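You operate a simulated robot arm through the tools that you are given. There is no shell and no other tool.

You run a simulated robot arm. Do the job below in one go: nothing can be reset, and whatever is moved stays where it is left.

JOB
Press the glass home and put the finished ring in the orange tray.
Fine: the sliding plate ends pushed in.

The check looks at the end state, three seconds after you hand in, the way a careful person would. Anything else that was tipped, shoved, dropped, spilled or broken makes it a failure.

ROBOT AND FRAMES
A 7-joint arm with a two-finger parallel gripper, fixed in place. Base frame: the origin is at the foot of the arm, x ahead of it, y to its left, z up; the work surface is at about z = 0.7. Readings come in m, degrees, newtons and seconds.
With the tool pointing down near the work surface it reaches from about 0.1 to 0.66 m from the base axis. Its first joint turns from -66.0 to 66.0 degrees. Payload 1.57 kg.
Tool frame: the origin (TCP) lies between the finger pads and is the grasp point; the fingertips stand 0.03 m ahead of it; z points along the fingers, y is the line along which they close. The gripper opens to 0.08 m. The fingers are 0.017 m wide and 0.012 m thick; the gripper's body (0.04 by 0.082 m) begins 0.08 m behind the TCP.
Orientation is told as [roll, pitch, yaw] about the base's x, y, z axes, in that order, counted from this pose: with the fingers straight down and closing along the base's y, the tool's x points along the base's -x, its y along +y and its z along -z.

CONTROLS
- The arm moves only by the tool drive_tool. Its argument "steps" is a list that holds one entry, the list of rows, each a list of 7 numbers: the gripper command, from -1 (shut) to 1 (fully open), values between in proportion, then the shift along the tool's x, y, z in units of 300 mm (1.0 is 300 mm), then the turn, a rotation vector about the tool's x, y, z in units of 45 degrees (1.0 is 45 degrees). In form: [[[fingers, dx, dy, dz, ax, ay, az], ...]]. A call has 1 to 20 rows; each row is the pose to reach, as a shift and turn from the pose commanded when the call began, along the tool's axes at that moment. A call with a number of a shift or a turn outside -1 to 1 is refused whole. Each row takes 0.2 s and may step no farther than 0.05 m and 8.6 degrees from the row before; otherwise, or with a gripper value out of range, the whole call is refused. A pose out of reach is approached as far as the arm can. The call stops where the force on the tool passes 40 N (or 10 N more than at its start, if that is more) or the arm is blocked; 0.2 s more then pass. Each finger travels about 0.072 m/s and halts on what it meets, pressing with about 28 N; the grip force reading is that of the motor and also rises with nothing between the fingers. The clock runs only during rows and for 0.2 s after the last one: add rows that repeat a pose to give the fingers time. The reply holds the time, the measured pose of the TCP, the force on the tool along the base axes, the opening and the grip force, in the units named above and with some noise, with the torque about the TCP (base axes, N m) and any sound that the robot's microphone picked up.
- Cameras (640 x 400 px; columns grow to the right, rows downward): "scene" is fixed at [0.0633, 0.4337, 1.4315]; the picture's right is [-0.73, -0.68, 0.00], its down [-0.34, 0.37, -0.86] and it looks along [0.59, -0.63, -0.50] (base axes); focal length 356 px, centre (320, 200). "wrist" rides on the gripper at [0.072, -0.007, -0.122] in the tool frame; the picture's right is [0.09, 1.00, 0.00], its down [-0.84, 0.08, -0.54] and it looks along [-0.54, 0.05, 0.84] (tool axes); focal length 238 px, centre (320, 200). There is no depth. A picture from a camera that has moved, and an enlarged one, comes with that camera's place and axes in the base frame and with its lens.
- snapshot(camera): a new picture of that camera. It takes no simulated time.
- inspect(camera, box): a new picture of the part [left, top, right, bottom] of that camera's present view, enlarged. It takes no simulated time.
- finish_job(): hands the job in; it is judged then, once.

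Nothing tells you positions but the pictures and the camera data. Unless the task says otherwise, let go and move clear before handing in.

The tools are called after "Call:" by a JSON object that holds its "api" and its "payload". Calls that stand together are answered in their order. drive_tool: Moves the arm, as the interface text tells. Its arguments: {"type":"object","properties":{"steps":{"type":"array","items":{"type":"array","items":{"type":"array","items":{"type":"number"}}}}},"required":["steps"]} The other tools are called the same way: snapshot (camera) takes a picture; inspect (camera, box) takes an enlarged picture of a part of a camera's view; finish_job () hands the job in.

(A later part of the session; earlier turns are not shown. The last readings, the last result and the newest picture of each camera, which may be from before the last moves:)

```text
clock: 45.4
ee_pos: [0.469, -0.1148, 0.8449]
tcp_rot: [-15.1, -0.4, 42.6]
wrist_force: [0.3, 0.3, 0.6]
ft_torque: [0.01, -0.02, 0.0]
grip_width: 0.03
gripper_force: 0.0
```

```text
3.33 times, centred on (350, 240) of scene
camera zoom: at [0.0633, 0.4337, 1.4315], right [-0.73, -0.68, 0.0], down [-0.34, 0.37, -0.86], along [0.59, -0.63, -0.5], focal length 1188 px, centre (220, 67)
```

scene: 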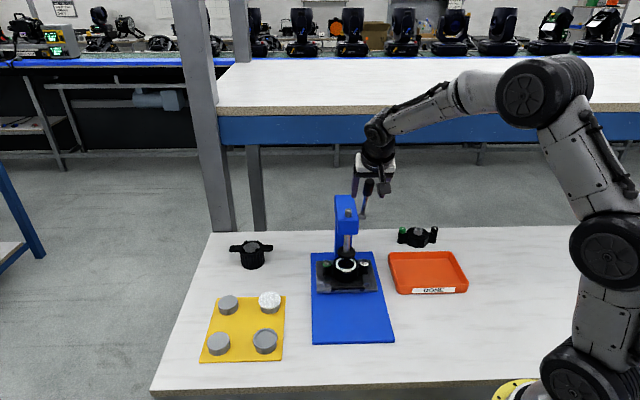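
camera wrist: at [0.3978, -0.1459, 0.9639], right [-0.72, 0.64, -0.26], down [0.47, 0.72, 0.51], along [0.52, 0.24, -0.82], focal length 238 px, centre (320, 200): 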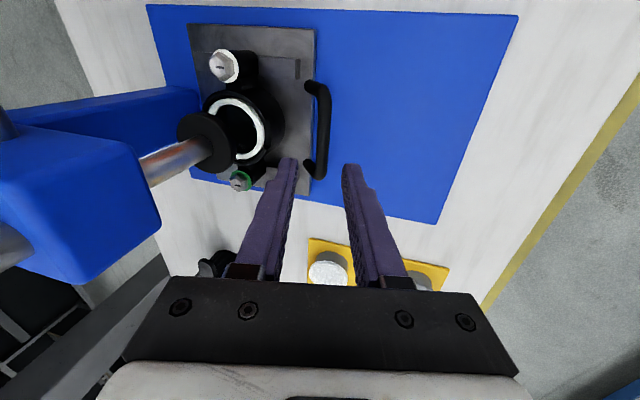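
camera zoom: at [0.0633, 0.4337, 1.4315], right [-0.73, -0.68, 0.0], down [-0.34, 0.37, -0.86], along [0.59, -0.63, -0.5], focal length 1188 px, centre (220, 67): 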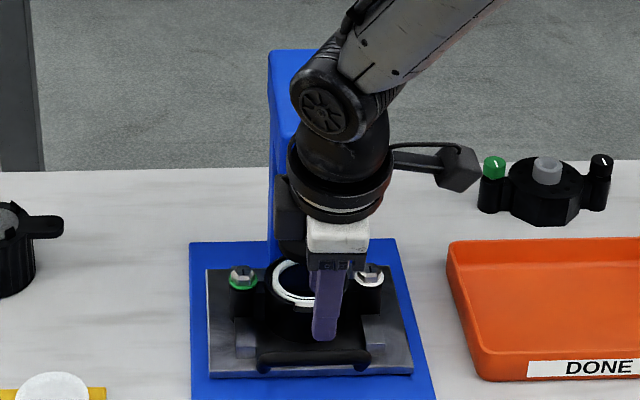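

The bar lines up between the fingers. I'll descend most of the way and look.

Call:
{"api": "drive_tool", "payload": {"steps": [[[-0.25, 0, 0.009, 0.08, 0, 0, 0], [-0.25, 0, 0.009, 0.16, 0, 0, 0], [-0.25, 0, 0.009, 0.24, 0, 0, 0], [-0.25, 0, 0.009, 0.24, 0, 0, 0]]]}}

Call:
{"api": "snapshot", "payload": {"camera": "wrist"}}

Call:
{"api": "inspect", "payload": {"camera": "scene", "box": [310, 220, 390, 300]}}

```text
clock: 46.4
ee_pos: [0.4793, -0.1271, 0.7746]
tcp_rot: [-15.1, -0.4, 42.6]
wrist_force: [-0.4, -0.1, 0.4]
ft_torque: [-0.02, -0.02, 0.0]
grip_width: 0.03
gripper_force: 0.1
```

```text
taken
camera wrist: at [0.4086, -0.158, 0.8925], right [-0.72, 0.64, -0.26], down [0.47, 0.72, 0.51], along [0.52, 0.24, -0.82], focal length 238 px, centre (320, 200)
```

wrist: 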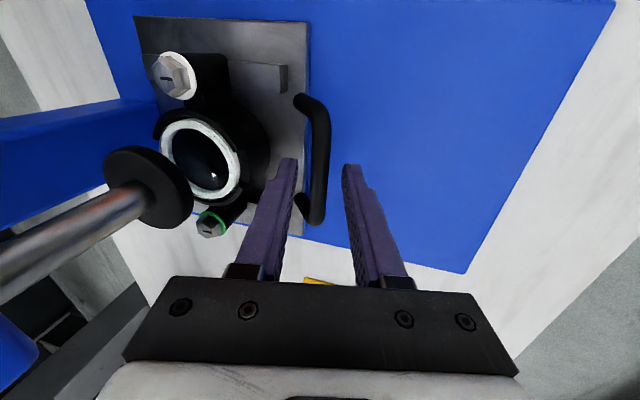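

```text
5.00 times, centred on (350, 260) of scene
camera zoom: at [0.0633, 0.4337, 1.4315], right [-0.73, -0.68, 0.0], down [-0.34, 0.37, -0.86], along [0.59, -0.63, -0.5], focal length 1782 px, centre (170, -100)
```

zoom: 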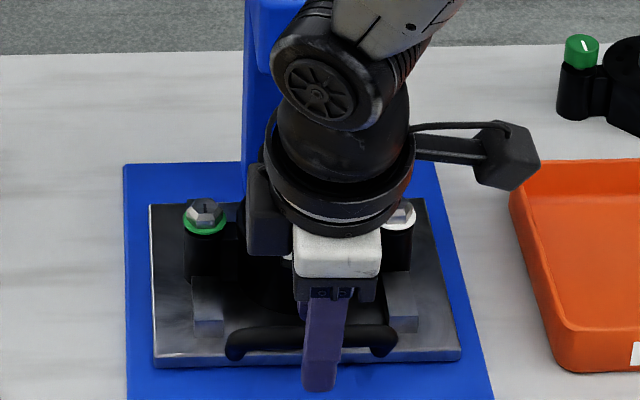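

Call:
{"api": "drive_tool", "payload": {"steps": [[[-0.25, 0, 0, 0.025, 0, 0, 0], [-0.25, 0, 0, 0.05, 0, 0, 0], [-0.6, 0, 0, 0.05, 0, 0, 0], [-0.9, 0, 0, 0.05, 0, 0, 0], [-0.9, 0, 0, 0.05, 0, 0, 0]]]}}

Call:
{"api": "snapshot", "payload": {"camera": "wrist"}}

Call:
{"api": "inspect", "payload": {"camera": "wrist", "box": [150, 110, 250, 210]}}

```text
clock: 47.6
ee_pos: [0.4825, -0.1287, 0.7599]
tcp_rot: [-15.1, -0.4, 42.8]
wrist_force: [1.6, -2.8, -3.0]
ft_torque: [0.04, -0.03, 0.56]
grip_width: 0.0122
gripper_force: 29.1
```

```text
taken
camera wrist: at [0.4119, -0.1605, 0.8787], right [-0.72, 0.64, -0.26], down [0.46, 0.73, 0.51], along [0.52, 0.25, -0.82], focal length 238 px, centre (320, 200)
```

wrist: 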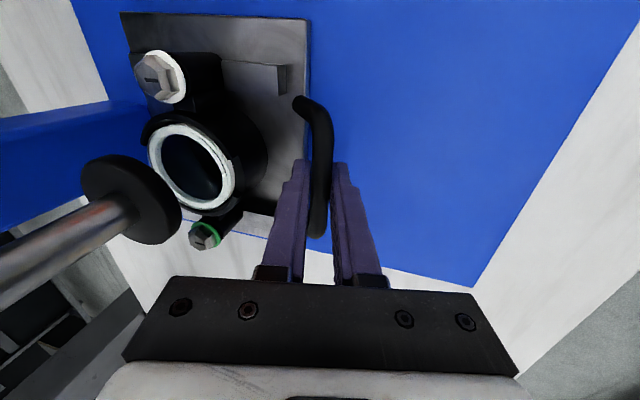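

```text
4.00 times, centred on (200, 160) of wrist
camera zoom: at [0.4119, -0.1605, 0.8787], right [-0.72, 0.64, -0.26], down [0.46, 0.73, 0.51], along [0.52, 0.25, -0.82], focal length 953 px, centre (800, 360)
```

zoom: 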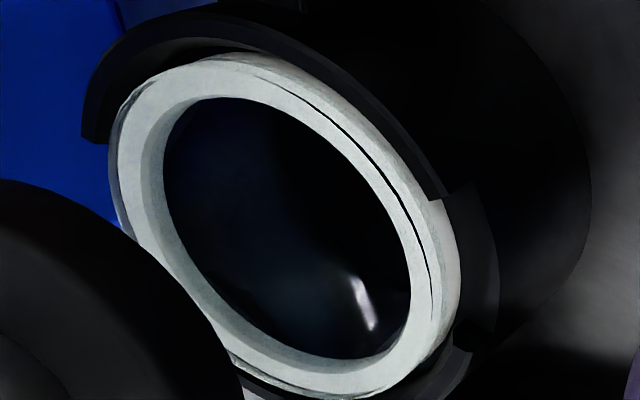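

The handle is firmly gripped, and the streak on the glass moves with the camera, so it's only a reflection. Now I pull the plate straight out, slowly.

Call:
{"api": "drive_tool", "payload": {"steps": [[[-0.9, 0, 0.016, -0.0043, 0, 0, 0], [-0.9, 0, 0.0386, -0.0104, 0, 0, 0], [-0.9, 0, 0.0772, -0.0207, 0, 0, 0], [-0.9, 0, 0.1158, -0.031, 0, 0, 0], [-0.9, 0, 0.1544, -0.0414, 0, 0, 0], [-0.9, 0, 0.193, -0.0518, 0, 0, 0]]]}}

Call:
{"api": "snapshot", "payload": {"camera": "scene"}}

```text
clock: 49.0
ee_pos: [0.4394, -0.0849, 0.76]
tcp_rot: [-14.9, 0.0, 42.6]
wrist_force: [-12.3, -16.6, 10.8]
ft_torque: [-0.16, 0.13, 0.44]
grip_width: 0.0123
gripper_force: 29.5
```

```text
taken
```

scene: 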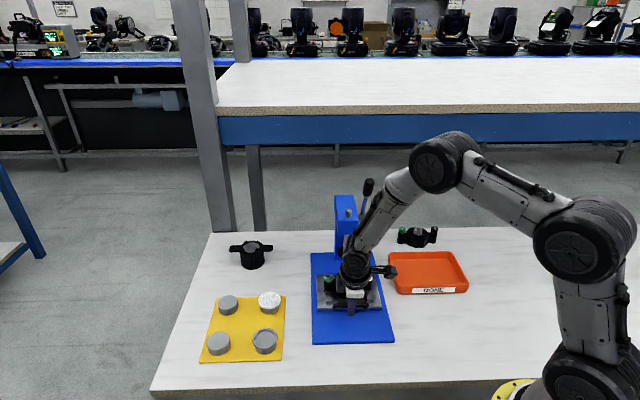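

The rail runs slightly more diagonal than I commanded, causing side load. I'll correct sideways and continue pulling along 45°.

Call:
{"api": "drive_tool", "payload": {"steps": [[[-0.9, 0.007, 0, 0, 0, 0, 0], [-0.9, 0.0085, 0.0386, -0.0104, 0, 0, 0], [-0.9, 0.01, 0.0772, -0.0207, 0, 0, 0], [-0.9, 0.0115, 0.1158, -0.031, 0, 0, 0], [-0.9, 0.013, 0.1544, -0.0414, 0, 0, 0]]]}}

Call:
{"api": "snapshot", "payload": {"camera": "scene"}}

Call:
{"api": "snapshot", "payload": {"camera": "wrist"}}

```text
clock: 50.2
ee_pos: [0.4069, -0.0508, 0.759]
tcp_rot: [-15.1, -0.4, 42.8]
wrist_force: [1.3, -0.7, -13.2]
ft_torque: [-0.32, 0.23, 0.45]
grip_width: 0.0121
gripper_force: 29.4
```

```text
taken
```

scene: 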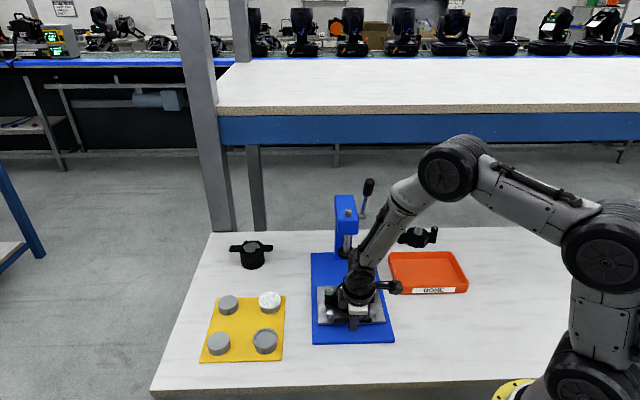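

```text
taken
camera wrist: at [0.3356, -0.0827, 0.8783], right [-0.72, 0.64, -0.26], down [0.46, 0.72, 0.51], along [0.52, 0.25, -0.82], focal length 238 px, centre (320, 200)
```

wrist: 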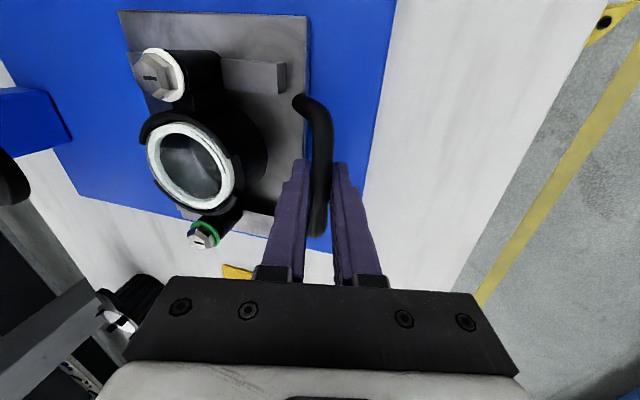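

The plate is out by about 109 mm with the ring at roughly (0.469, -0.112). I'll release the handle, lift off along the finger axis, and then look at the ring from above.

Call:
{"api": "drive_tool", "payload": {"steps": [[[-0.9, 0, 0, 0.006, 0, 0, 0], [-0.25, 0, 0, 0.006, 0, 0, 0], [-0.25, 0, 0, 0.006, 0, 0, 0], [-0.25, 0, 0, -0.1, 0, 0, 0], [-0.25, 0, 0, -0.22, 0, 0, 0], [-0.25, 0, 0, -0.34, 0, 0, 0]]]}}

Call:
{"api": "snapshot", "payload": {"camera": "wrist"}}

Call:
{"api": "inspect", "payload": {"camera": "scene", "box": [310, 230, 400, 340]}}

```text
clock: 51.6
ee_pos: [0.3863, -0.0352, 0.86]
tcp_rot: [-15.1, -0.4, 42.9]
wrist_force: [-0.1, -1.2, -0.1]
ft_torque: [-0.02, 0.04, -0.02]
grip_width: 0.0299
gripper_force: 0.0
```

```text
taken
camera wrist: at [0.3148, -0.0656, 0.9788], right [-0.72, 0.64, -0.26], down [0.47, 0.72, 0.51], along [0.52, 0.24, -0.82], focal length 238 px, centre (320, 200)
```

wrist: 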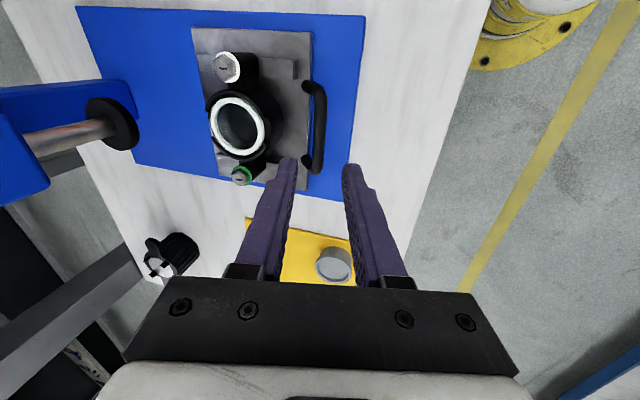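

```text
3.64 times, centred on (355, 285) of scene
camera zoom: at [0.0633, 0.4337, 1.4315], right [-0.73, -0.68, 0.0], down [-0.34, 0.37, -0.86], along [0.59, -0.63, -0.5], focal length 1296 px, centre (193, -109)
```

zoom: 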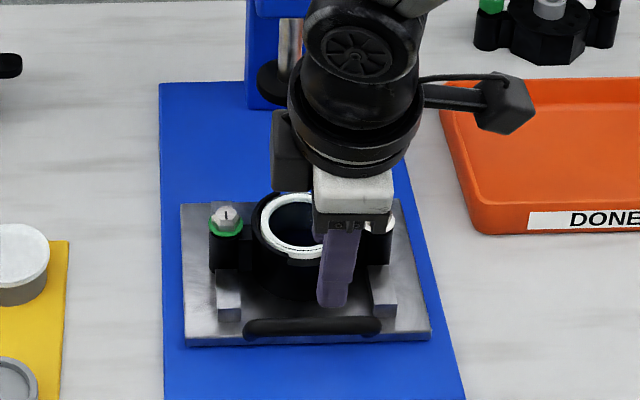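

Call:
{"api": "drive_tool", "payload": {"steps": [[[0.5, -0.007, -0.095, 0.008, -0.083, 0, 0], [1, -0.014, -0.19, 0.016, -0.167, 0, 0], [1, -0.021, -0.285, 0.024, -0.25, 0, 0], [1, -0.028, -0.379, 0.033, -0.335, 0, 0], [1, -0.028, -0.379, 0.033, -0.335, 0, 0]]]}}

Call:
{"api": "snapshot", "payload": {"camera": "wrist"}}

Call:
{"api": "inspect", "payload": {"camera": "wrist", "box": [270, 80, 370, 180]}}

```text
clock: 52.8
ee_pos: [0.4694, -0.1127, 0.8766]
tcp_rot: [-0.1, -0.4, 42.7]
wrist_force: [0.4, 0.0, 1.2]
ft_torque: [-0.01, 0.02, 0.0]
grip_width: 0.0797
gripper_force: 0.0
```

```text
taken
camera wrist: at [0.4199, -0.167, 0.9989], right [-0.74, 0.67, 0.0], down [0.56, 0.62, 0.55], along [0.37, 0.41, -0.84], focal length 238 px, centre (320, 200)
```

wrist: 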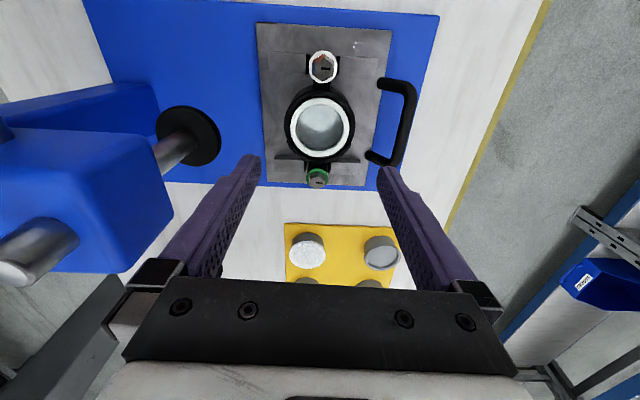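

```text
4.00 times, centred on (320, 130) of wrist
camera zoom: at [0.4199, -0.167, 0.9989], right [-0.74, 0.67, 0.0], down [0.56, 0.62, 0.55], along [0.37, 0.41, -0.84], focal length 953 px, centre (320, 480)
```

zoom: 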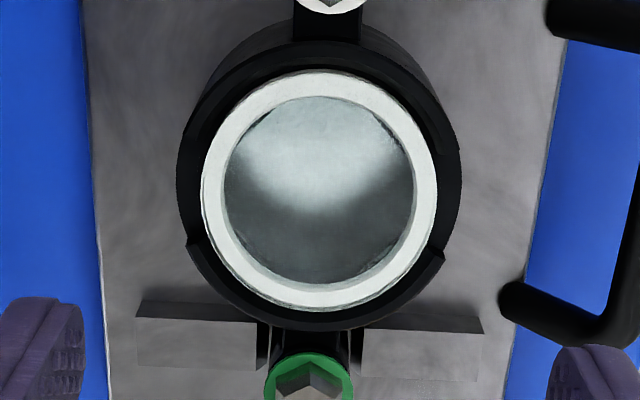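

From above the glass looks clean and concentric. I'll take one more low side view of the seat, now that the light is better, before lifting it out.

Call:
{"api": "drive_tool", "payload": {"steps": [[[1, 0.1, 0, 0.02, 0, -0.148, 0], [1, 0.2, 0, 0.06, 0, -0.296, 0], [1, 0.3, 0, 0.1, 0, -0.444, 0], [1, 0.4, 0, 0.15, 0, -0.592, 0], [1, 0.48, 0, 0.19, 0, -0.74, 0], [1, 0.56, 0, 0.22, 0, -0.889, 0], [1, 0.56, 0, 0.22, 0, -0.889, 0]]]}}

Call:
{"api": "snapshot", "payload": {"camera": "wrist"}}

Call:
{"api": "inspect", "payload": {"camera": "scene", "box": [325, 270, 370, 305]}}

```text
clock: 54.4
ee_pos: [0.3448, -0.2247, 0.811]
tcp_rot: [-0.2, -40.5, 42.8]
wrist_force: [0.9, -0.1, -0.2]
ft_torque: [0.01, -0.03, -0.02]
grip_width: 0.0802
gripper_force: 0.0
```

```text
taken
camera wrist: at [0.2515, -0.3201, 0.8569], right [-0.73, 0.68, -0.06], down [0.16, 0.25, 0.96], along [0.67, 0.69, -0.29], focal length 238 px, centre (320, 200)
```

wrist: 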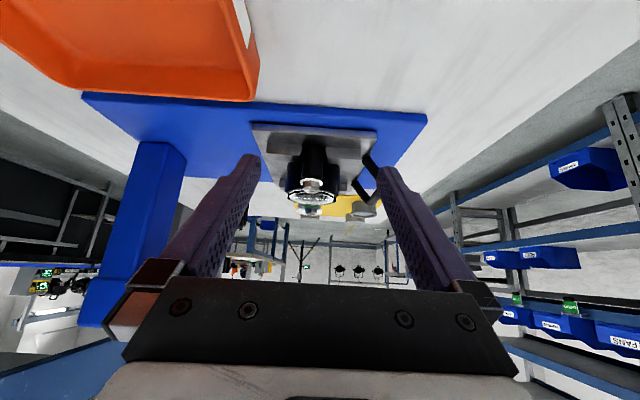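

```text
11.43 times, centred on (348, 288) of scene
camera zoom: at [0.0633, 0.4336, 1.4315], right [-0.73, -0.68, 0.0], down [-0.34, 0.37, -0.86], along [0.59, -0.63, -0.5], focal length 4074 px, centre (6, -800)
```

zoom: 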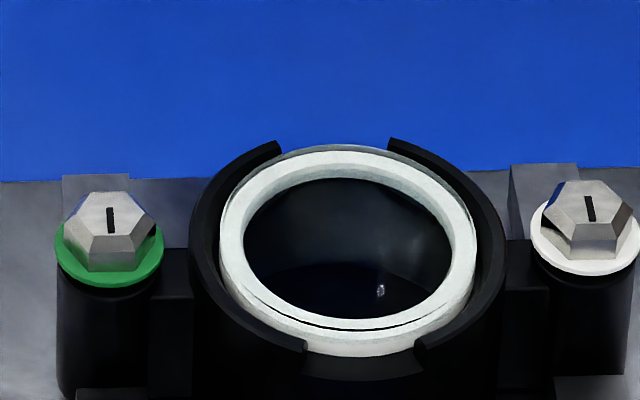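

Call:
{"api": "inspect", "payload": {"camera": "wrist", "box": [280, 170, 345, 215]}}

Call:
{"api": "inspect", "payload": {"camera": "wrist", "box": [284, 182, 316, 206]}}

Call:
{"api": "inspect", "payload": {"camera": "scene", "box": [338, 288, 360, 303]}}

```text
8.89 times, centred on (312, 192) of wrist
camera zoom: at [0.2515, -0.3201, 0.8569], right [-0.73, 0.68, -0.06], down [0.16, 0.25, 0.96], along [0.67, 0.69, -0.29], focal length 2119 px, centre (387, 267)
```

zoom: 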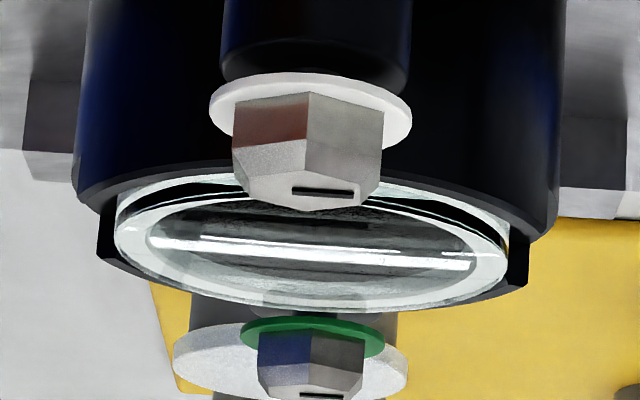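

```text
16.00 times, centred on (300, 194) of wrist
camera zoom: at [0.2515, -0.3201, 0.8569], right [-0.73, 0.68, -0.06], down [0.16, 0.25, 0.96], along [0.67, 0.69, -0.29], focal length 3814 px, centre (640, 296)
```

zoom: 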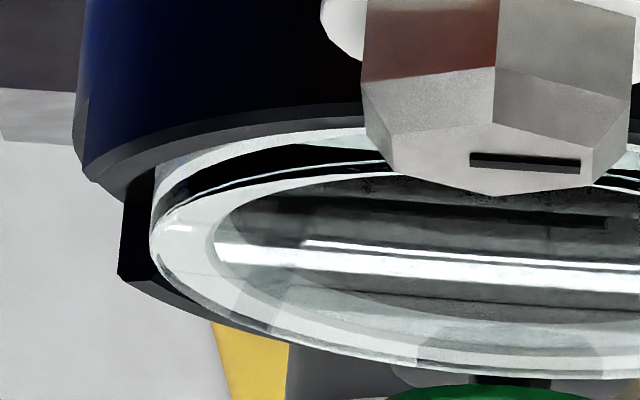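

```text
16.00 times, centred on (349, 296) of scene
camera zoom: at [0.0633, 0.4336, 1.4315], right [-0.73, -0.68, 0.0], down [-0.34, 0.37, -0.86], along [0.59, -0.63, -0.5], focal length 5703 px, centre (-144, -1328)
```

zoom: 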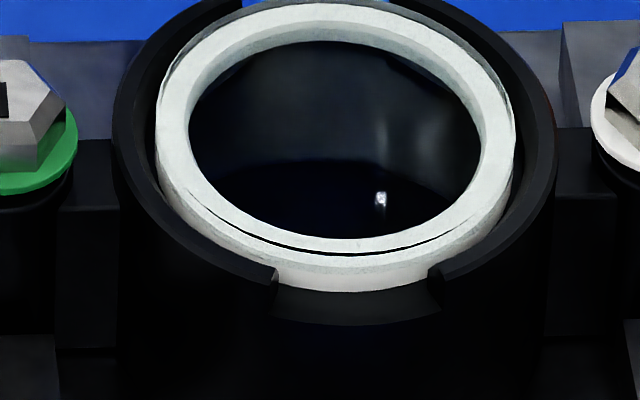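

The glass is clear, uncracked and evenly seated all round. I'll go back above the ring, vertical, to align the fingers with the front and back slots of the cup.

Call:
{"api": "drive_tool", "payload": {"steps": [[[1, -0.05, -0.001, -0.06, 0, 0.15, 0], [1, -0.15, -0.002, -0.02, 0, 0.3, 0], [1, -0.25, -0.003, 0.04, 0, 0.45, 0], [1, -0.35, -0.004, 0.1, 0, 0.6, 0], [1, -0.45, -0.005, 0.155, 0, 0.75, 0], [1, -0.546, -0.006, 0.208, 0, 0.9, 0], [1, -0.546, -0.006, 0.208, 0, 0.9, 0]]]}}

Call:
{"api": "drive_tool", "payload": {"steps": [[[1, 0, 0, 0.07, 0, 0, -0.024], [1, 0, 0, 0.14, 0, 0, -0.049], [1, 0, 0, 0.16, 0, 0, -0.049], [1, 0, 0, 0.16, 0, 0, -0.049]]]}}

Call:
{"api": "snapshot", "payload": {"camera": "wrist"}}

Call:
{"api": "inspect", "payload": {"camera": "wrist", "box": [240, 90, 400, 200]}}

Call:
{"api": "inspect", "payload": {"camera": "scene", "box": [310, 230, 400, 340]}}

```text
clock: 56.0
ee_pos: [0.47, -0.1136, 0.8701]
tcp_rot: [-0.2, 0.2, 42.9]
wrist_force: [0.1, 0.3, -0.6]
ft_torque: [0.01, -0.03, 0.02]
grip_width: 0.0802
gripper_force: 0.2
```

```text
clock: 57.0
ee_pos: [0.4689, -0.1154, 0.8217]
tcp_rot: [0.1, 0.1, 45.0]
wrist_force: [-1.0, -0.6, -0.5]
ft_torque: [0.0, -0.03, -0.01]
grip_width: 0.0799
gripper_force: 0.0
```

```text
taken
camera wrist: at [0.4234, -0.1701, 0.9436], right [-0.77, 0.64, 0.0], down [0.54, 0.65, 0.54], along [0.35, 0.42, -0.84], focal length 238 px, centre (320, 200)
```

wrist: 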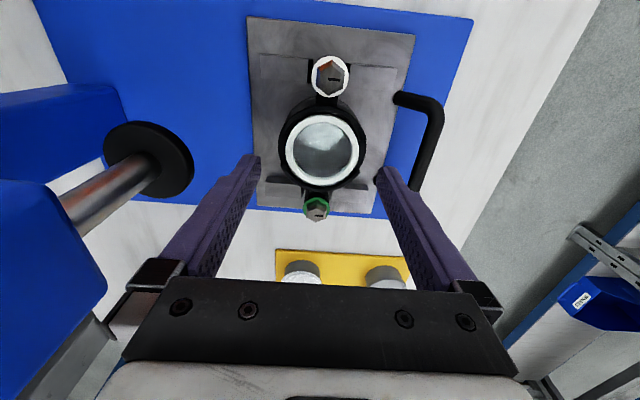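

```text
3.64 times, centred on (320, 145) of wrist
camera zoom: at [0.4234, -0.1701, 0.9436], right [-0.77, 0.64, 0.0], down [0.54, 0.65, 0.54], along [0.35, 0.42, -0.84], focal length 867 px, centre (320, 400)
```

zoom: 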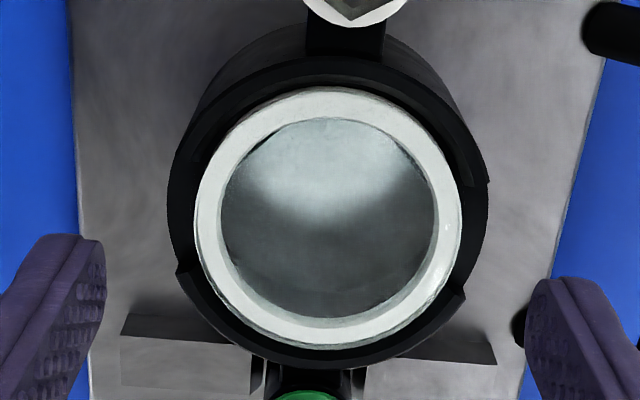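

```text
3.64 times, centred on (355, 285) of scene
camera zoom: at [0.0633, 0.4337, 1.4315], right [-0.73, -0.68, 0.0], down [-0.34, 0.37, -0.86], along [0.59, -0.63, -0.5], focal length 1296 px, centre (193, -109)
```

zoom: 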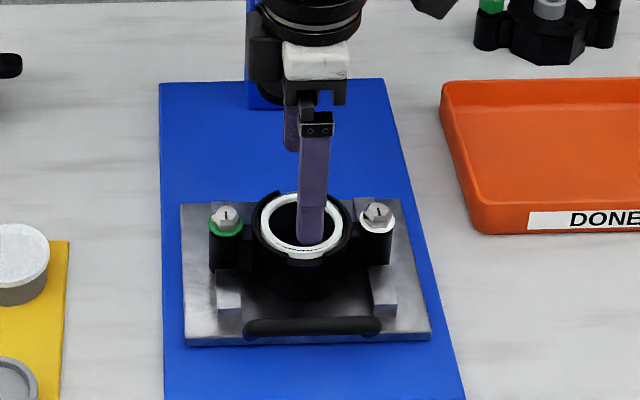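

The fingers line up with the slots and the ring is centred. I'll lower until the tips are at slot height, then close gently and read the width.

Call:
{"api": "drive_tool", "payload": {"steps": [[[1, 0.002, 0.003, 0.06, 0, 0, 0], [1, 0.002, 0.003, 0.11, 0, 0, 0], [1, 0.002, 0.003, 0.129, 0, 0, 0], [1, 0.002, 0.003, 0.129, 0, 0, 0]]]}}

Call:
{"api": "inspect", "payload": {"camera": "scene", "box": [325, 265, 375, 310]}}

Call:
{"api": "snapshot", "payload": {"camera": "wrist"}}

```text
clock: 58.0
ee_pos: [0.4697, -0.1148, 0.7832]
tcp_rot: [-0.1, 0.1, 45.0]
wrist_force: [0.0, -0.3, 0.3]
ft_torque: [-0.01, 0.01, 0.0]
grip_width: 0.0804
gripper_force: 0.0
```

```text
8.89 times, centred on (350, 288) of scene
camera zoom: at [0.0633, 0.4337, 1.4315], right [-0.73, -0.68, 0.0], down [-0.34, 0.37, -0.86], along [0.59, -0.63, -0.5], focal length 3168 px, centre (53, -578)
```

zoom: 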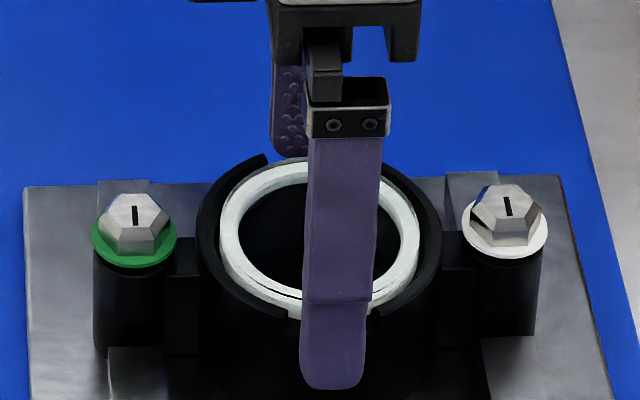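

```text
taken
camera wrist: at [0.4232, -0.1696, 0.9049], right [-0.77, 0.64, 0.0], down [0.54, 0.65, 0.54], along [0.35, 0.42, -0.84], focal length 238 px, centre (320, 200)
```

wrist: 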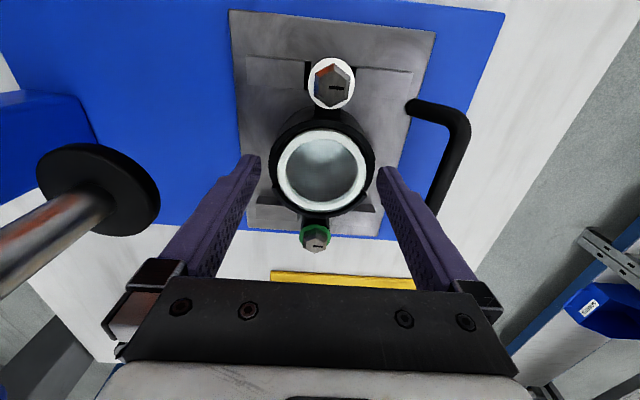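

Call:
{"api": "drive_tool", "payload": {"steps": [[[0.7, 0, 0, 0, 0, 0, 0], [0.55, 0, 0, 0, 0, 0, 0], [0.4, 0, 0, 0, 0, 0, 0], [0.3, 0, 0, 0, 0, 0, 0]]]}}

Call:
{"api": "inspect", "payload": {"camera": "scene", "box": [325, 265, 375, 310]}}

Call:
{"api": "inspect", "payload": {"camera": "wrist", "box": [240, 100, 400, 220]}}

```text
clock: 59.0
ee_pos: [0.4693, -0.1142, 0.7828]
tcp_rot: [0.0, 0.2, 45.0]
wrist_force: [-0.7, 0.5, 0.5]
ft_torque: [0.04, 0.03, 0.05]
grip_width: 0.068
gripper_force: 27.8
```

```text
8.89 times, centred on (350, 288) of scene
camera zoom: at [0.0633, 0.4337, 1.4315], right [-0.73, -0.68, 0.0], down [-0.34, 0.37, -0.86], along [0.59, -0.63, -0.5], focal length 3168 px, centre (53, -578)
```

zoom: 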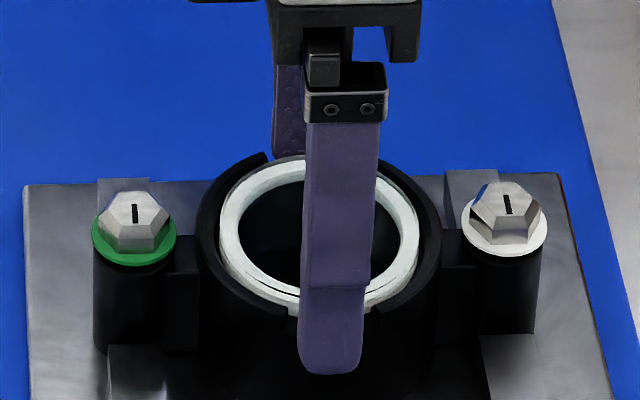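

```text
3.33 times, centred on (320, 160) of wrist
camera zoom: at [0.4231, -0.1695, 0.9049], right [-0.77, 0.64, 0.0], down [0.54, 0.65, 0.54], along [0.35, 0.42, -0.84], focal length 794 px, centre (320, 333)
```

zoom: 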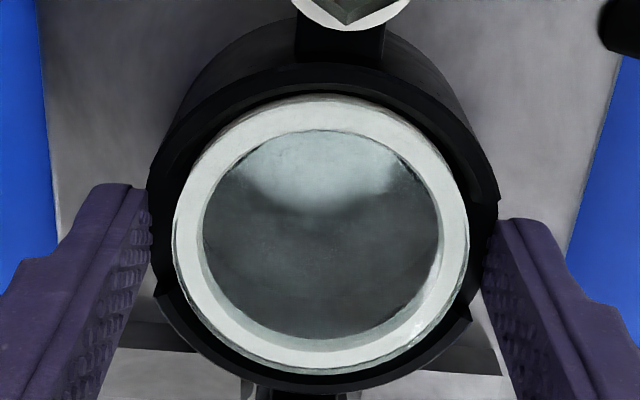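

Width 68 mm means the tips met the cup wall just below the slot. I'll open a little, raise 2.5 mm and close again.

Call:
{"api": "drive_tool", "payload": {"steps": [[[0.85, 0, 0, 0, 0, 0, 0], [0.85, 0, 0, -0.0083, 0, 0, 0], [0.6, 0, 0, -0.0083, 0, 0, 0], [0.45, 0, 0, -0.0083, 0, 0, 0], [0.35, 0, 0, -0.0083, 0, 0, 0]]]}}

```text
clock: 60.2
ee_pos: [0.4704, -0.1146, 0.786]
tcp_rot: [0.0, 0.2, 45.0]
wrist_force: [1.8, 0.6, 0.0]
ft_torque: [0.08, -0.12, 0.03]
grip_width: 0.0681
gripper_force: 28.3
```

Call:
{"api": "drive_tool", "payload": {"steps": [[[0.85, 0, 0, 0, 0, 0, 0], [0.85, 0, 0, -0.0067, 0, 0, 0], [0.6, 0, 0, -0.0067, 0, 0, 0], [0.45, 0, 0, -0.0067, 0, 0, 0], [0.35, 0, 0, -0.0067, 0, 0, 0]]]}}

Call:
{"api": "inspect", "payload": {"camera": "scene", "box": [325, 265, 375, 310]}}

```text
clock: 61.4
ee_pos: [0.4693, -0.1141, 0.7879]
tcp_rot: [0.1, 0.0, 45.1]
wrist_force: [-0.1, -0.7, 0.0]
ft_torque: [0.01, -0.05, 0.04]
grip_width: 0.0681
gripper_force: 27.8
```

```text
8.89 times, centred on (350, 288) of scene
camera zoom: at [0.0633, 0.4336, 1.4315], right [-0.73, -0.68, 0.0], down [-0.34, 0.37, -0.86], along [0.59, -0.63, -0.5], focal length 3168 px, centre (53, -578)
```

zoom: 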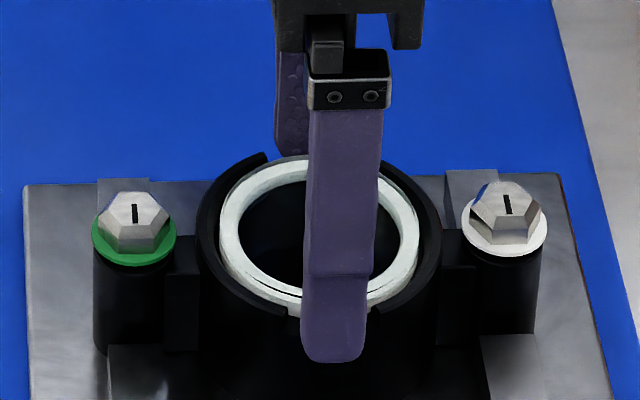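

The tip is only about 1 mm below the slot floor now. One more 2 mm step up.

Call:
{"api": "drive_tool", "payload": {"steps": [[[0.85, 0, 0, 0, 0, 0, 0], [0.85, 0, 0, -0.0067, 0, 0, 0], [0.6, 0, 0, -0.0067, 0, 0, 0], [0.4, 0, 0, -0.0067, 0, 0, 0], [0.3, 0, 0, -0.0067, 0, 0, 0]]]}}

Call:
{"api": "inspect", "payload": {"camera": "scene", "box": [325, 265, 375, 310]}}

Call:
{"api": "inspect", "payload": {"camera": "wrist", "box": [240, 100, 400, 220]}}

```text
clock: 62.6
ee_pos: [0.4687, -0.1133, 0.7907]
tcp_rot: [0.0, 0.1, 45.0]
wrist_force: [0.4, -0.4, -0.8]
ft_torque: [-0.01, 0.02, 0.01]
grip_width: 0.0566
gripper_force: 27.6
```

```text
8.89 times, centred on (350, 288) of scene
camera zoom: at [0.0633, 0.4337, 1.4315], right [-0.73, -0.68, 0.0], down [-0.34, 0.37, -0.86], along [0.59, -0.63, -0.5], focal length 3168 px, centre (53, -578)
```

zoom: 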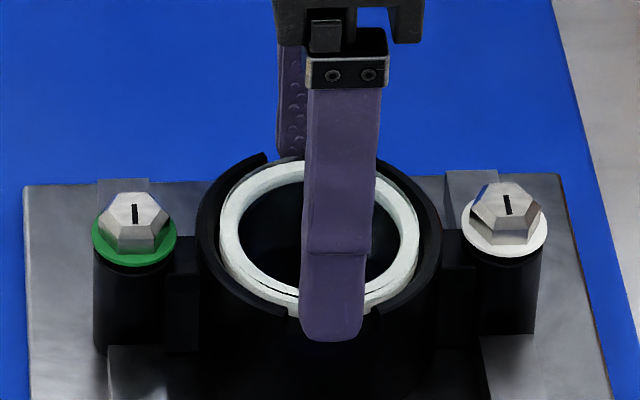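

```text
3.33 times, centred on (320, 160) of wrist
camera zoom: at [0.4224, -0.1698, 0.9117], right [-0.77, 0.64, 0.0], down [0.54, 0.65, 0.54], along [0.35, 0.42, -0.84], focal length 794 px, centre (320, 333)
```

zoom: 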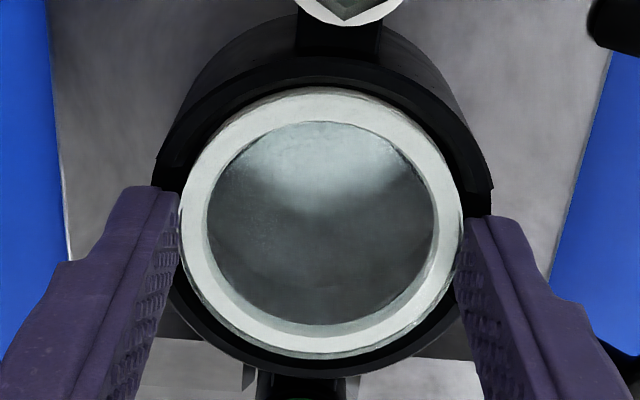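

56.6 mm wide: the fingers are on the ring through both slots. I'll lift gently by a few millimetres and check it comes.

Call:
{"api": "drive_tool", "payload": {"steps": [[[0.1, 0, 0, 0, 0, 0, 0], [0.1, 0, 0, -0.01, 0, 0, 0], [0.1, 0, 0, -0.025, 0, 0, 0], [0.1, 0, 0, -0.05, 0, 0, 0], [0.1, 0, 0, -0.05, 0, 0, 0]]]}}

Call:
{"api": "inspect", "payload": {"camera": "scene", "box": [325, 255, 375, 300]}}

Call:
{"api": "inspect", "payload": {"camera": "wrist", "box": [240, 100, 400, 220]}}

```text
clock: 63.8
ee_pos: [0.4693, -0.1138, 0.8063]
tcp_rot: [0.0, 0.1, 45.1]
wrist_force: [0.1, -0.4, -2.3]
ft_torque: [-0.02, 0.0, 0.02]
grip_width: 0.0566
gripper_force: 28.1
```

```text
8.89 times, centred on (350, 278) of scene
camera zoom: at [0.0633, 0.4337, 1.4315], right [-0.73, -0.68, 0.0], down [-0.34, 0.37, -0.86], along [0.59, -0.63, -0.5], focal length 3168 px, centre (53, -489)
```

zoom: 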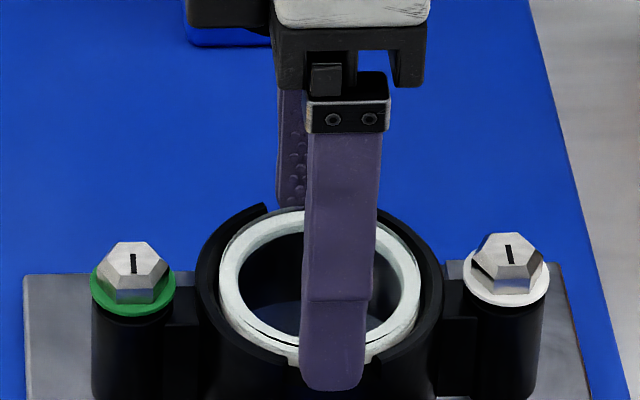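

```text
3.33 times, centred on (320, 160) of wrist
camera zoom: at [0.4228, -0.1694, 0.9271], right [-0.77, 0.64, 0.0], down [0.54, 0.65, 0.54], along [0.35, 0.42, -0.84], focal length 794 px, centre (320, 333)
```

zoom: 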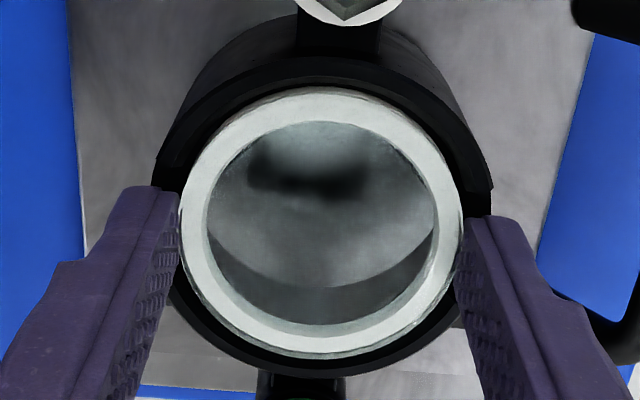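

The black body with the lugs and bolts came up together with the glass, so that whole piece is the ring, resting loosely on the plate's locators. I'll set it back down exactly where it was and regrip it lower on the black body, so that no load goes through the glass.

Call:
{"api": "drive_tool", "payload": {"steps": [[[0.1, 0, 0, 0.015, 0, 0, 0], [0.1, 0, 0, 0.03, 0, 0, 0], [0.1, 0, 0, 0.042, 0, 0, 0], [0.1, 0, 0, 0.05, 0, 0, 0], [0.1, 0, 0, 0.05, 0, 0, 0]]]}}

Call:
{"api": "inspect", "payload": {"camera": "scene", "box": [310, 255, 390, 325]}}

```text
clock: 65.0
ee_pos: [0.4693, -0.1139, 0.79]
tcp_rot: [0.0, 0.1, 45.1]
wrist_force: [-1.8, 0.7, 1.7]
ft_torque: [-0.02, 0.06, 0.01]
grip_width: 0.0566
gripper_force: 28.8
```

```text
5.71 times, centred on (350, 290) of scene
camera zoom: at [0.0632, 0.4337, 1.4315], right [-0.73, -0.68, 0.0], down [-0.34, 0.37, -0.86], along [0.59, -0.63, -0.5], focal length 2037 px, centre (149, -314)
```

zoom: 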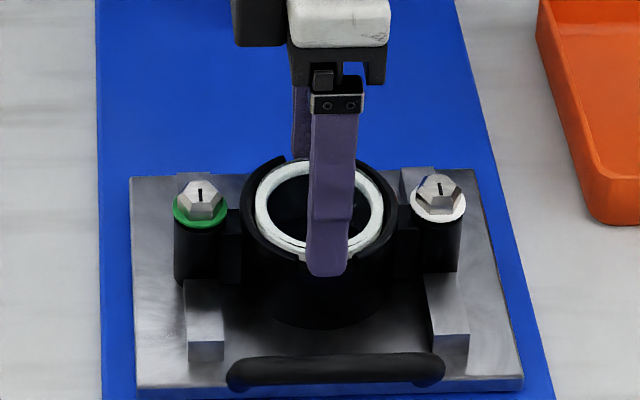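

It's seated again. Now open, lower to the body, and close.

Call:
{"api": "drive_tool", "payload": {"steps": [[[0.5, 0, 0, 0, 0, 0, 0], [1, 0, 0, 0, 0, 0, 0], [1, 0, 0, 0, 0, 0, 0], [1, 0, 0, 0.03, 0, 0, 0], [1, 0, 0, 0.06, 0, 0, 0], [0.7, 0, 0, 0.06, 0, 0, 0], [0.4, 0, 0, 0.06, 0, 0, 0], [0.3, 0, 0, 0.06, 0, 0, 0]]]}}

Call:
{"api": "inspect", "payload": {"camera": "scene", "box": [310, 255, 390, 325]}}

Call:
{"api": "snapshot", "payload": {"camera": "wrist"}}

```text
clock: 66.8
ee_pos: [0.469, -0.1146, 0.7731]
tcp_rot: [0.1, 0.0, 44.9]
wrist_force: [0.4, 0.5, -0.5]
ft_torque: [0.0, 0.0, 0.05]
grip_width: 0.0684
gripper_force: 27.5
```

```text
5.71 times, centred on (350, 290) of scene
camera zoom: at [0.0633, 0.4337, 1.4315], right [-0.73, -0.68, 0.0], down [-0.34, 0.37, -0.86], along [0.59, -0.63, -0.5], focal length 2037 px, centre (149, -314)
```

zoom: 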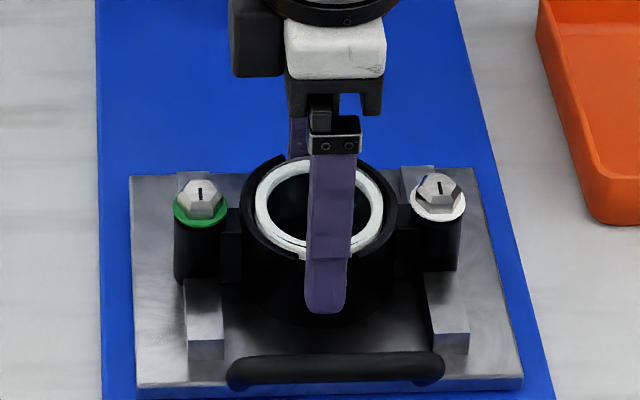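

```text
taken
camera wrist: at [0.4234, -0.1696, 0.8945], right [-0.77, 0.64, 0.0], down [0.54, 0.65, 0.54], along [0.35, 0.42, -0.84], focal length 238 px, centre (320, 200)
```

wrist: 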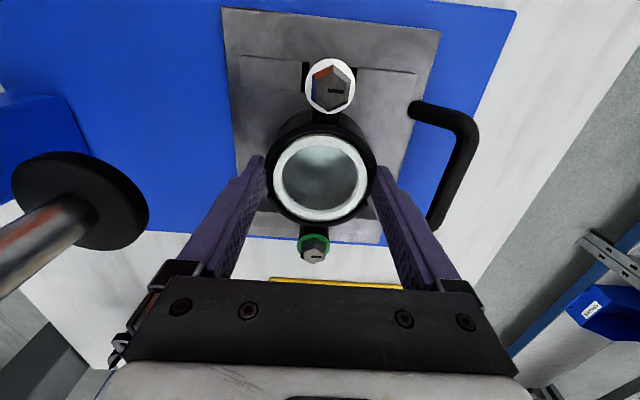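

The body is held at 68 mm. Lifting straight up, slowly at first.

Call:
{"api": "drive_tool", "payload": {"steps": [[[0.3, 0, 0, -0.015, 0, 0, 0], [0.3, 0, 0, -0.04, 0, 0, 0], [0.3, 0, 0, -0.08, 0, 0, 0], [0.3, 0, 0, -0.14, 0, 0, 0], [0.3, 0, 0, -0.21, 0, 0, 0], [0.3, 0, 0, -0.28, 0, 0, 0], [0.3, 0, 0, -0.28, 0, 0, 0]]]}}

Call:
{"api": "snapshot", "payload": {"camera": "wrist"}}

Call:
{"api": "snapshot", "payload": {"camera": "scene"}}

Call:
{"api": "inspect", "payload": {"camera": "scene", "box": [310, 215, 390, 325]}}

```text
clock: 68.4
ee_pos: [0.4685, -0.1137, 0.8561]
tcp_rot: [0.1, 0.1, 45.0]
wrist_force: [-0.1, -0.9, -2.3]
ft_torque: [0.06, 0.02, 0.03]
grip_width: 0.0682
gripper_force: 28.5
```

```text
taken
camera wrist: at [0.4227, -0.169, 0.9791], right [-0.77, 0.64, 0.0], down [0.54, 0.65, 0.54], along [0.35, 0.42, -0.84], focal length 238 px, centre (320, 200)
```

wrist: 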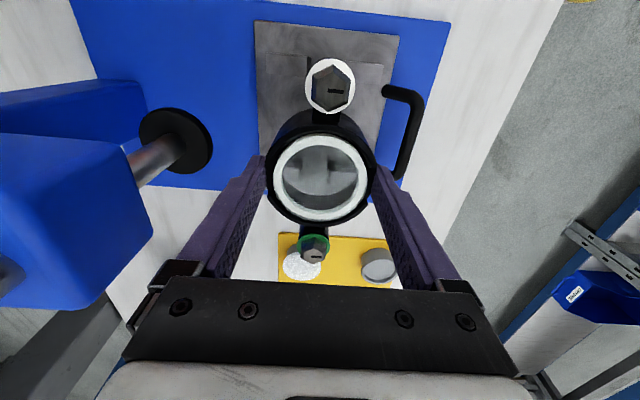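

```text
taken
```

scene: 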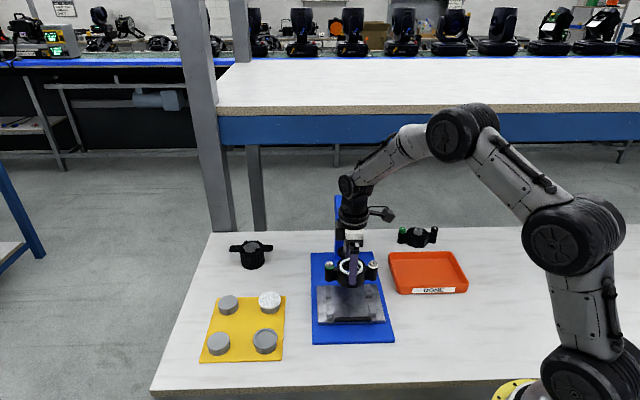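

```text
3.64 times, centred on (350, 270) of scene
camera zoom: at [0.0633, 0.4337, 1.4315], right [-0.73, -0.68, 0.0], down [-0.34, 0.37, -0.86], along [0.59, -0.63, -0.5], focal length 1296 px, centre (211, -54)
```

zoom: 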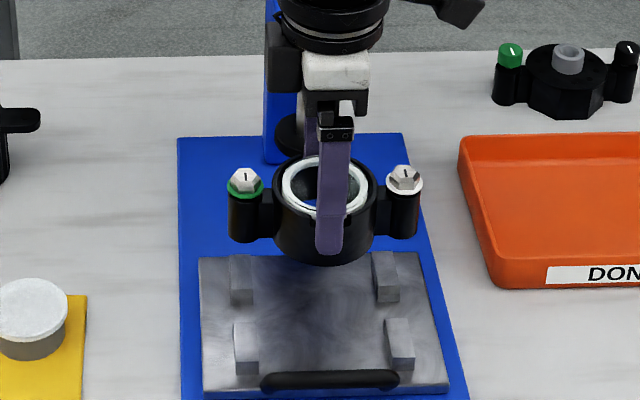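

The whole ring lifts cleanly, leaving only locator blocks on the plate. I'll carry it around the lever, on the robot's side, to above the tray.

Call:
{"api": "drive_tool", "payload": {"steps": [[[0.3, 0.06, 0.05, -0.02, 0, 0, 0], [0.3, 0.12, 0.1, -0.04, 0, 0, 0], [0.3, 0.176, 0.147, -0.047, 0, 0, 0], [0.3, 0.25, 0.096, -0.047, 0, 0, 0], [0.3, 0.325, 0.045, -0.047, 0, 0, 0], [0.3, 0.4, -0.006, -0.047, 0, 0, 0], [0.3, 0.475, -0.057, -0.047, 0, 0, 0], [0.3, 0.55, -0.109, -0.047, 0, 0, 0], [0.3, 0.624, -0.16, -0.047, 0, 0, 0], [0.3, 0.673, -0.236, -0.047, 0, 0, 0], [0.3, 0.722, -0.312, -0.047, 0, 0, 0], [0.3, 0.771, -0.388, -0.047, 0, 0, 0], [0.3, 0.82, -0.464, -0.047, 0, 0, 0], [0.3, 0.82, -0.464, -0.047, 0, 0, 0]]]}}

Call:
{"api": "snapshot", "payload": {"camera": "wrist"}}

Call:
{"api": "snapshot", "payload": {"camera": "scene"}}

Call:
{"api": "inspect", "payload": {"camera": "scene", "box": [380, 200, 490, 310]}}

```text
clock: 71.4
ee_pos: [0.3938, -0.3865, 0.8713]
tcp_rot: [0.1, 0.1, 45.0]
wrist_force: [-0.2, -0.2, -1.8]
ft_torque: [0.0, 0.0, 0.05]
grip_width: 0.068
gripper_force: 27.7
```

```text
taken
camera wrist: at [0.3475, -0.441, 0.9933], right [-0.77, 0.64, 0.0], down [0.54, 0.65, 0.54], along [0.35, 0.42, -0.84], focal length 238 px, centre (320, 200)
```

wrist: 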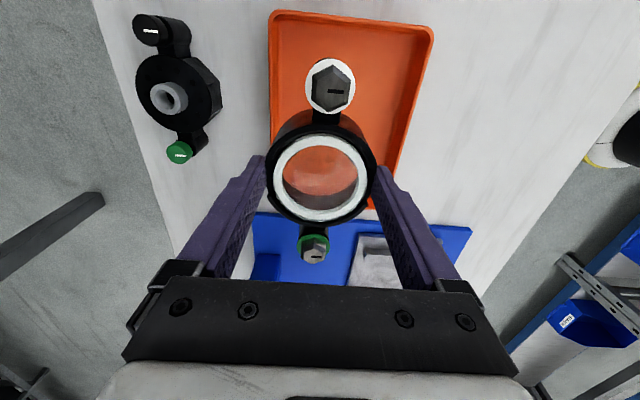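

```text
taken
```

scene: 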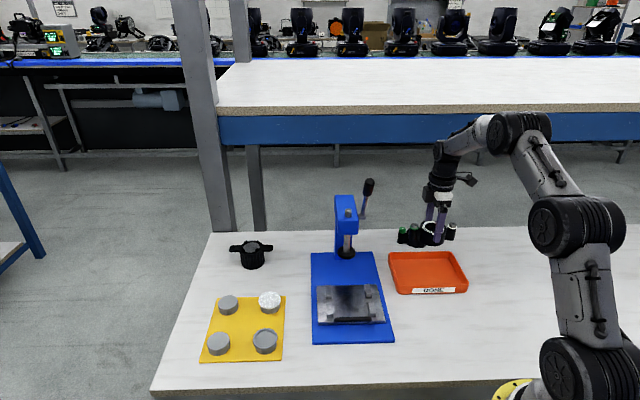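

```text
3.64 times, centred on (435, 255) of scene
camera zoom: at [0.0633, 0.4336, 1.4316], right [-0.73, -0.68, 0.0], down [-0.34, 0.37, -0.86], along [0.59, -0.63, -0.5], focal length 1296 px, centre (-98, 0)
```

zoom: 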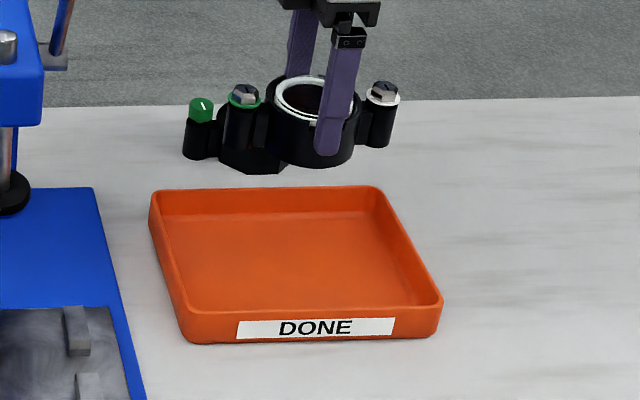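

The tray sits about 23 mm further toward the front than the ring. I'll shift over its centre and lower most of the way.

Call:
{"api": "drive_tool", "payload": {"steps": [[[0.3, -0.004, 0.04, 0.02, 0, 0, 0], [0.3, -0.007, 0.077, 0.05, 0, 0, 0], [0.3, -0.007, 0.077, 0.13, 0, 0, 0], [0.3, -0.007, 0.077, 0.2, 0, 0, 0], [0.3, -0.007, 0.077, 0.26, 0, 0, 0], [0.3, -0.007, 0.077, 0.285, 0, 0, 0], [0.3, -0.007, 0.077, 0.285, 0, 0, 0]]]}}

Call:
{"api": "inspect", "payload": {"camera": "scene", "box": [380, 200, 490, 310]}}

Call:
{"api": "snapshot", "payload": {"camera": "wrist"}}

```text
clock: 73.0
ee_pos: [0.3792, -0.3679, 0.7844]
tcp_rot: [0.1, 0.1, 45.0]
wrist_force: [-0.5, -0.6, -2.0]
ft_torque: [-0.01, -0.02, -0.01]
grip_width: 0.0682
gripper_force: 27.4
```

```text
3.64 times, centred on (435, 255) of scene
camera zoom: at [0.0633, 0.4336, 1.4316], right [-0.73, -0.68, 0.0], down [-0.34, 0.37, -0.86], along [0.59, -0.63, -0.5], focal length 1296 px, centre (-98, 0)
```

zoom: 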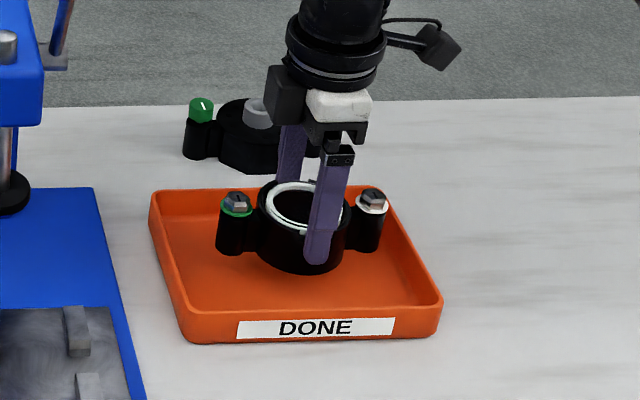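

```text
taken
camera wrist: at [0.332, -0.4241, 0.9067], right [-0.77, 0.64, 0.0], down [0.54, 0.65, 0.54], along [0.35, 0.42, -0.84], focal length 238 px, centre (320, 200)
```

wrist: 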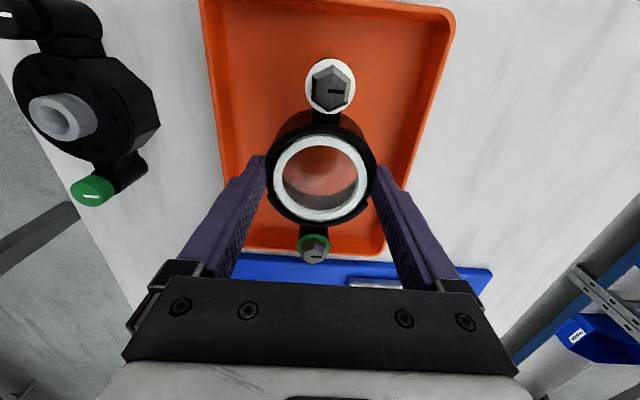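

Nicely inside the tray. Lowering in small steps until it touches the floor.

Call:
{"api": "drive_tool", "payload": {"steps": [[[0.3, 0, 0, 0.012, 0, 0, 0], [0.3, 0, 0, 0.024, 0, 0, 0], [0.3, 0, 0, 0.036, 0, 0, 0], [0.3, 0, 0, 0.048, 0, 0, 0]]]}}

Call:
{"api": "drive_tool", "payload": {"steps": [[[0.3, 0, 0, 0.007, 0, 0, 0], [0.3, 0, 0, 0.014, 0, 0, 0]]]}}

Call:
{"api": "inspect", "payload": {"camera": "scene", "box": [380, 200, 490, 310]}}

```text
clock: 74.0
ee_pos: [0.3782, -0.3686, 0.7701]
tcp_rot: [0.0, 0.1, 45.0]
wrist_force: [0.4, 1.1, -2.5]
ft_torque: [0.01, 0.0, -0.03]
grip_width: 0.0679
gripper_force: 28.1
```

```text
clock: 74.6
ee_pos: [0.3792, -0.3687, 0.7657]
tcp_rot: [0.1, 0.2, 45.0]
wrist_force: [0.0, -0.3, -2.5]
ft_torque: [0.04, -0.02, -0.01]
grip_width: 0.068
gripper_force: 28.1
```

```text
3.64 times, centred on (435, 255) of scene
camera zoom: at [0.0633, 0.4336, 1.4316], right [-0.73, -0.68, 0.0], down [-0.34, 0.37, -0.86], along [0.59, -0.63, -0.5], focal length 1296 px, centre (-98, 0)
```

zoom: 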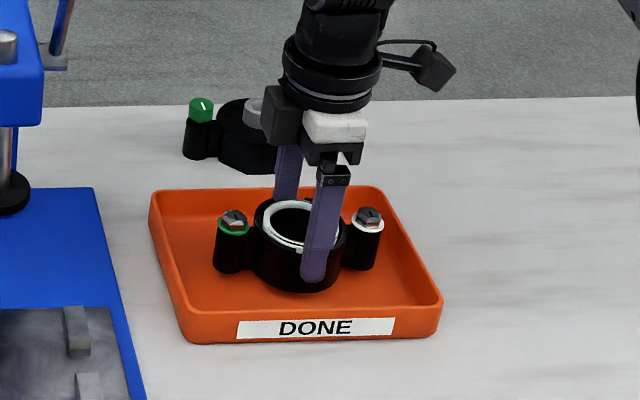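

Call:
{"api": "drive_tool", "payload": {"steps": [[[0.3, 0, 0, 0.007, 0, 0, 0], [0.3, 0, 0, 0.014, 0, 0, 0]]]}}

```text
clock: 75.2
ee_pos: [0.3783, -0.369, 0.7626]
tcp_rot: [0.1, 0.1, 45.0]
wrist_force: [-0.7, 1.0, -1.0]
ft_torque: [0.0, 0.01, 0.0]
grip_width: 0.0684
gripper_force: 28.1
```

Call:
{"api": "drive_tool", "payload": {"steps": [[[0.3, 0, 0, 0.004, 0, 0, 0], [0.3, 0, 0, 0.008, 0, 0, 0]]]}}

```text
clock: 75.8
ee_pos: [0.3783, -0.3681, 0.7604]
tcp_rot: [-0.1, 0.2, 45.0]
wrist_force: [-0.3, 0.6, -2.2]
ft_torque: [-0.01, -0.03, 0.02]
grip_width: 0.068
gripper_force: 28.0
```

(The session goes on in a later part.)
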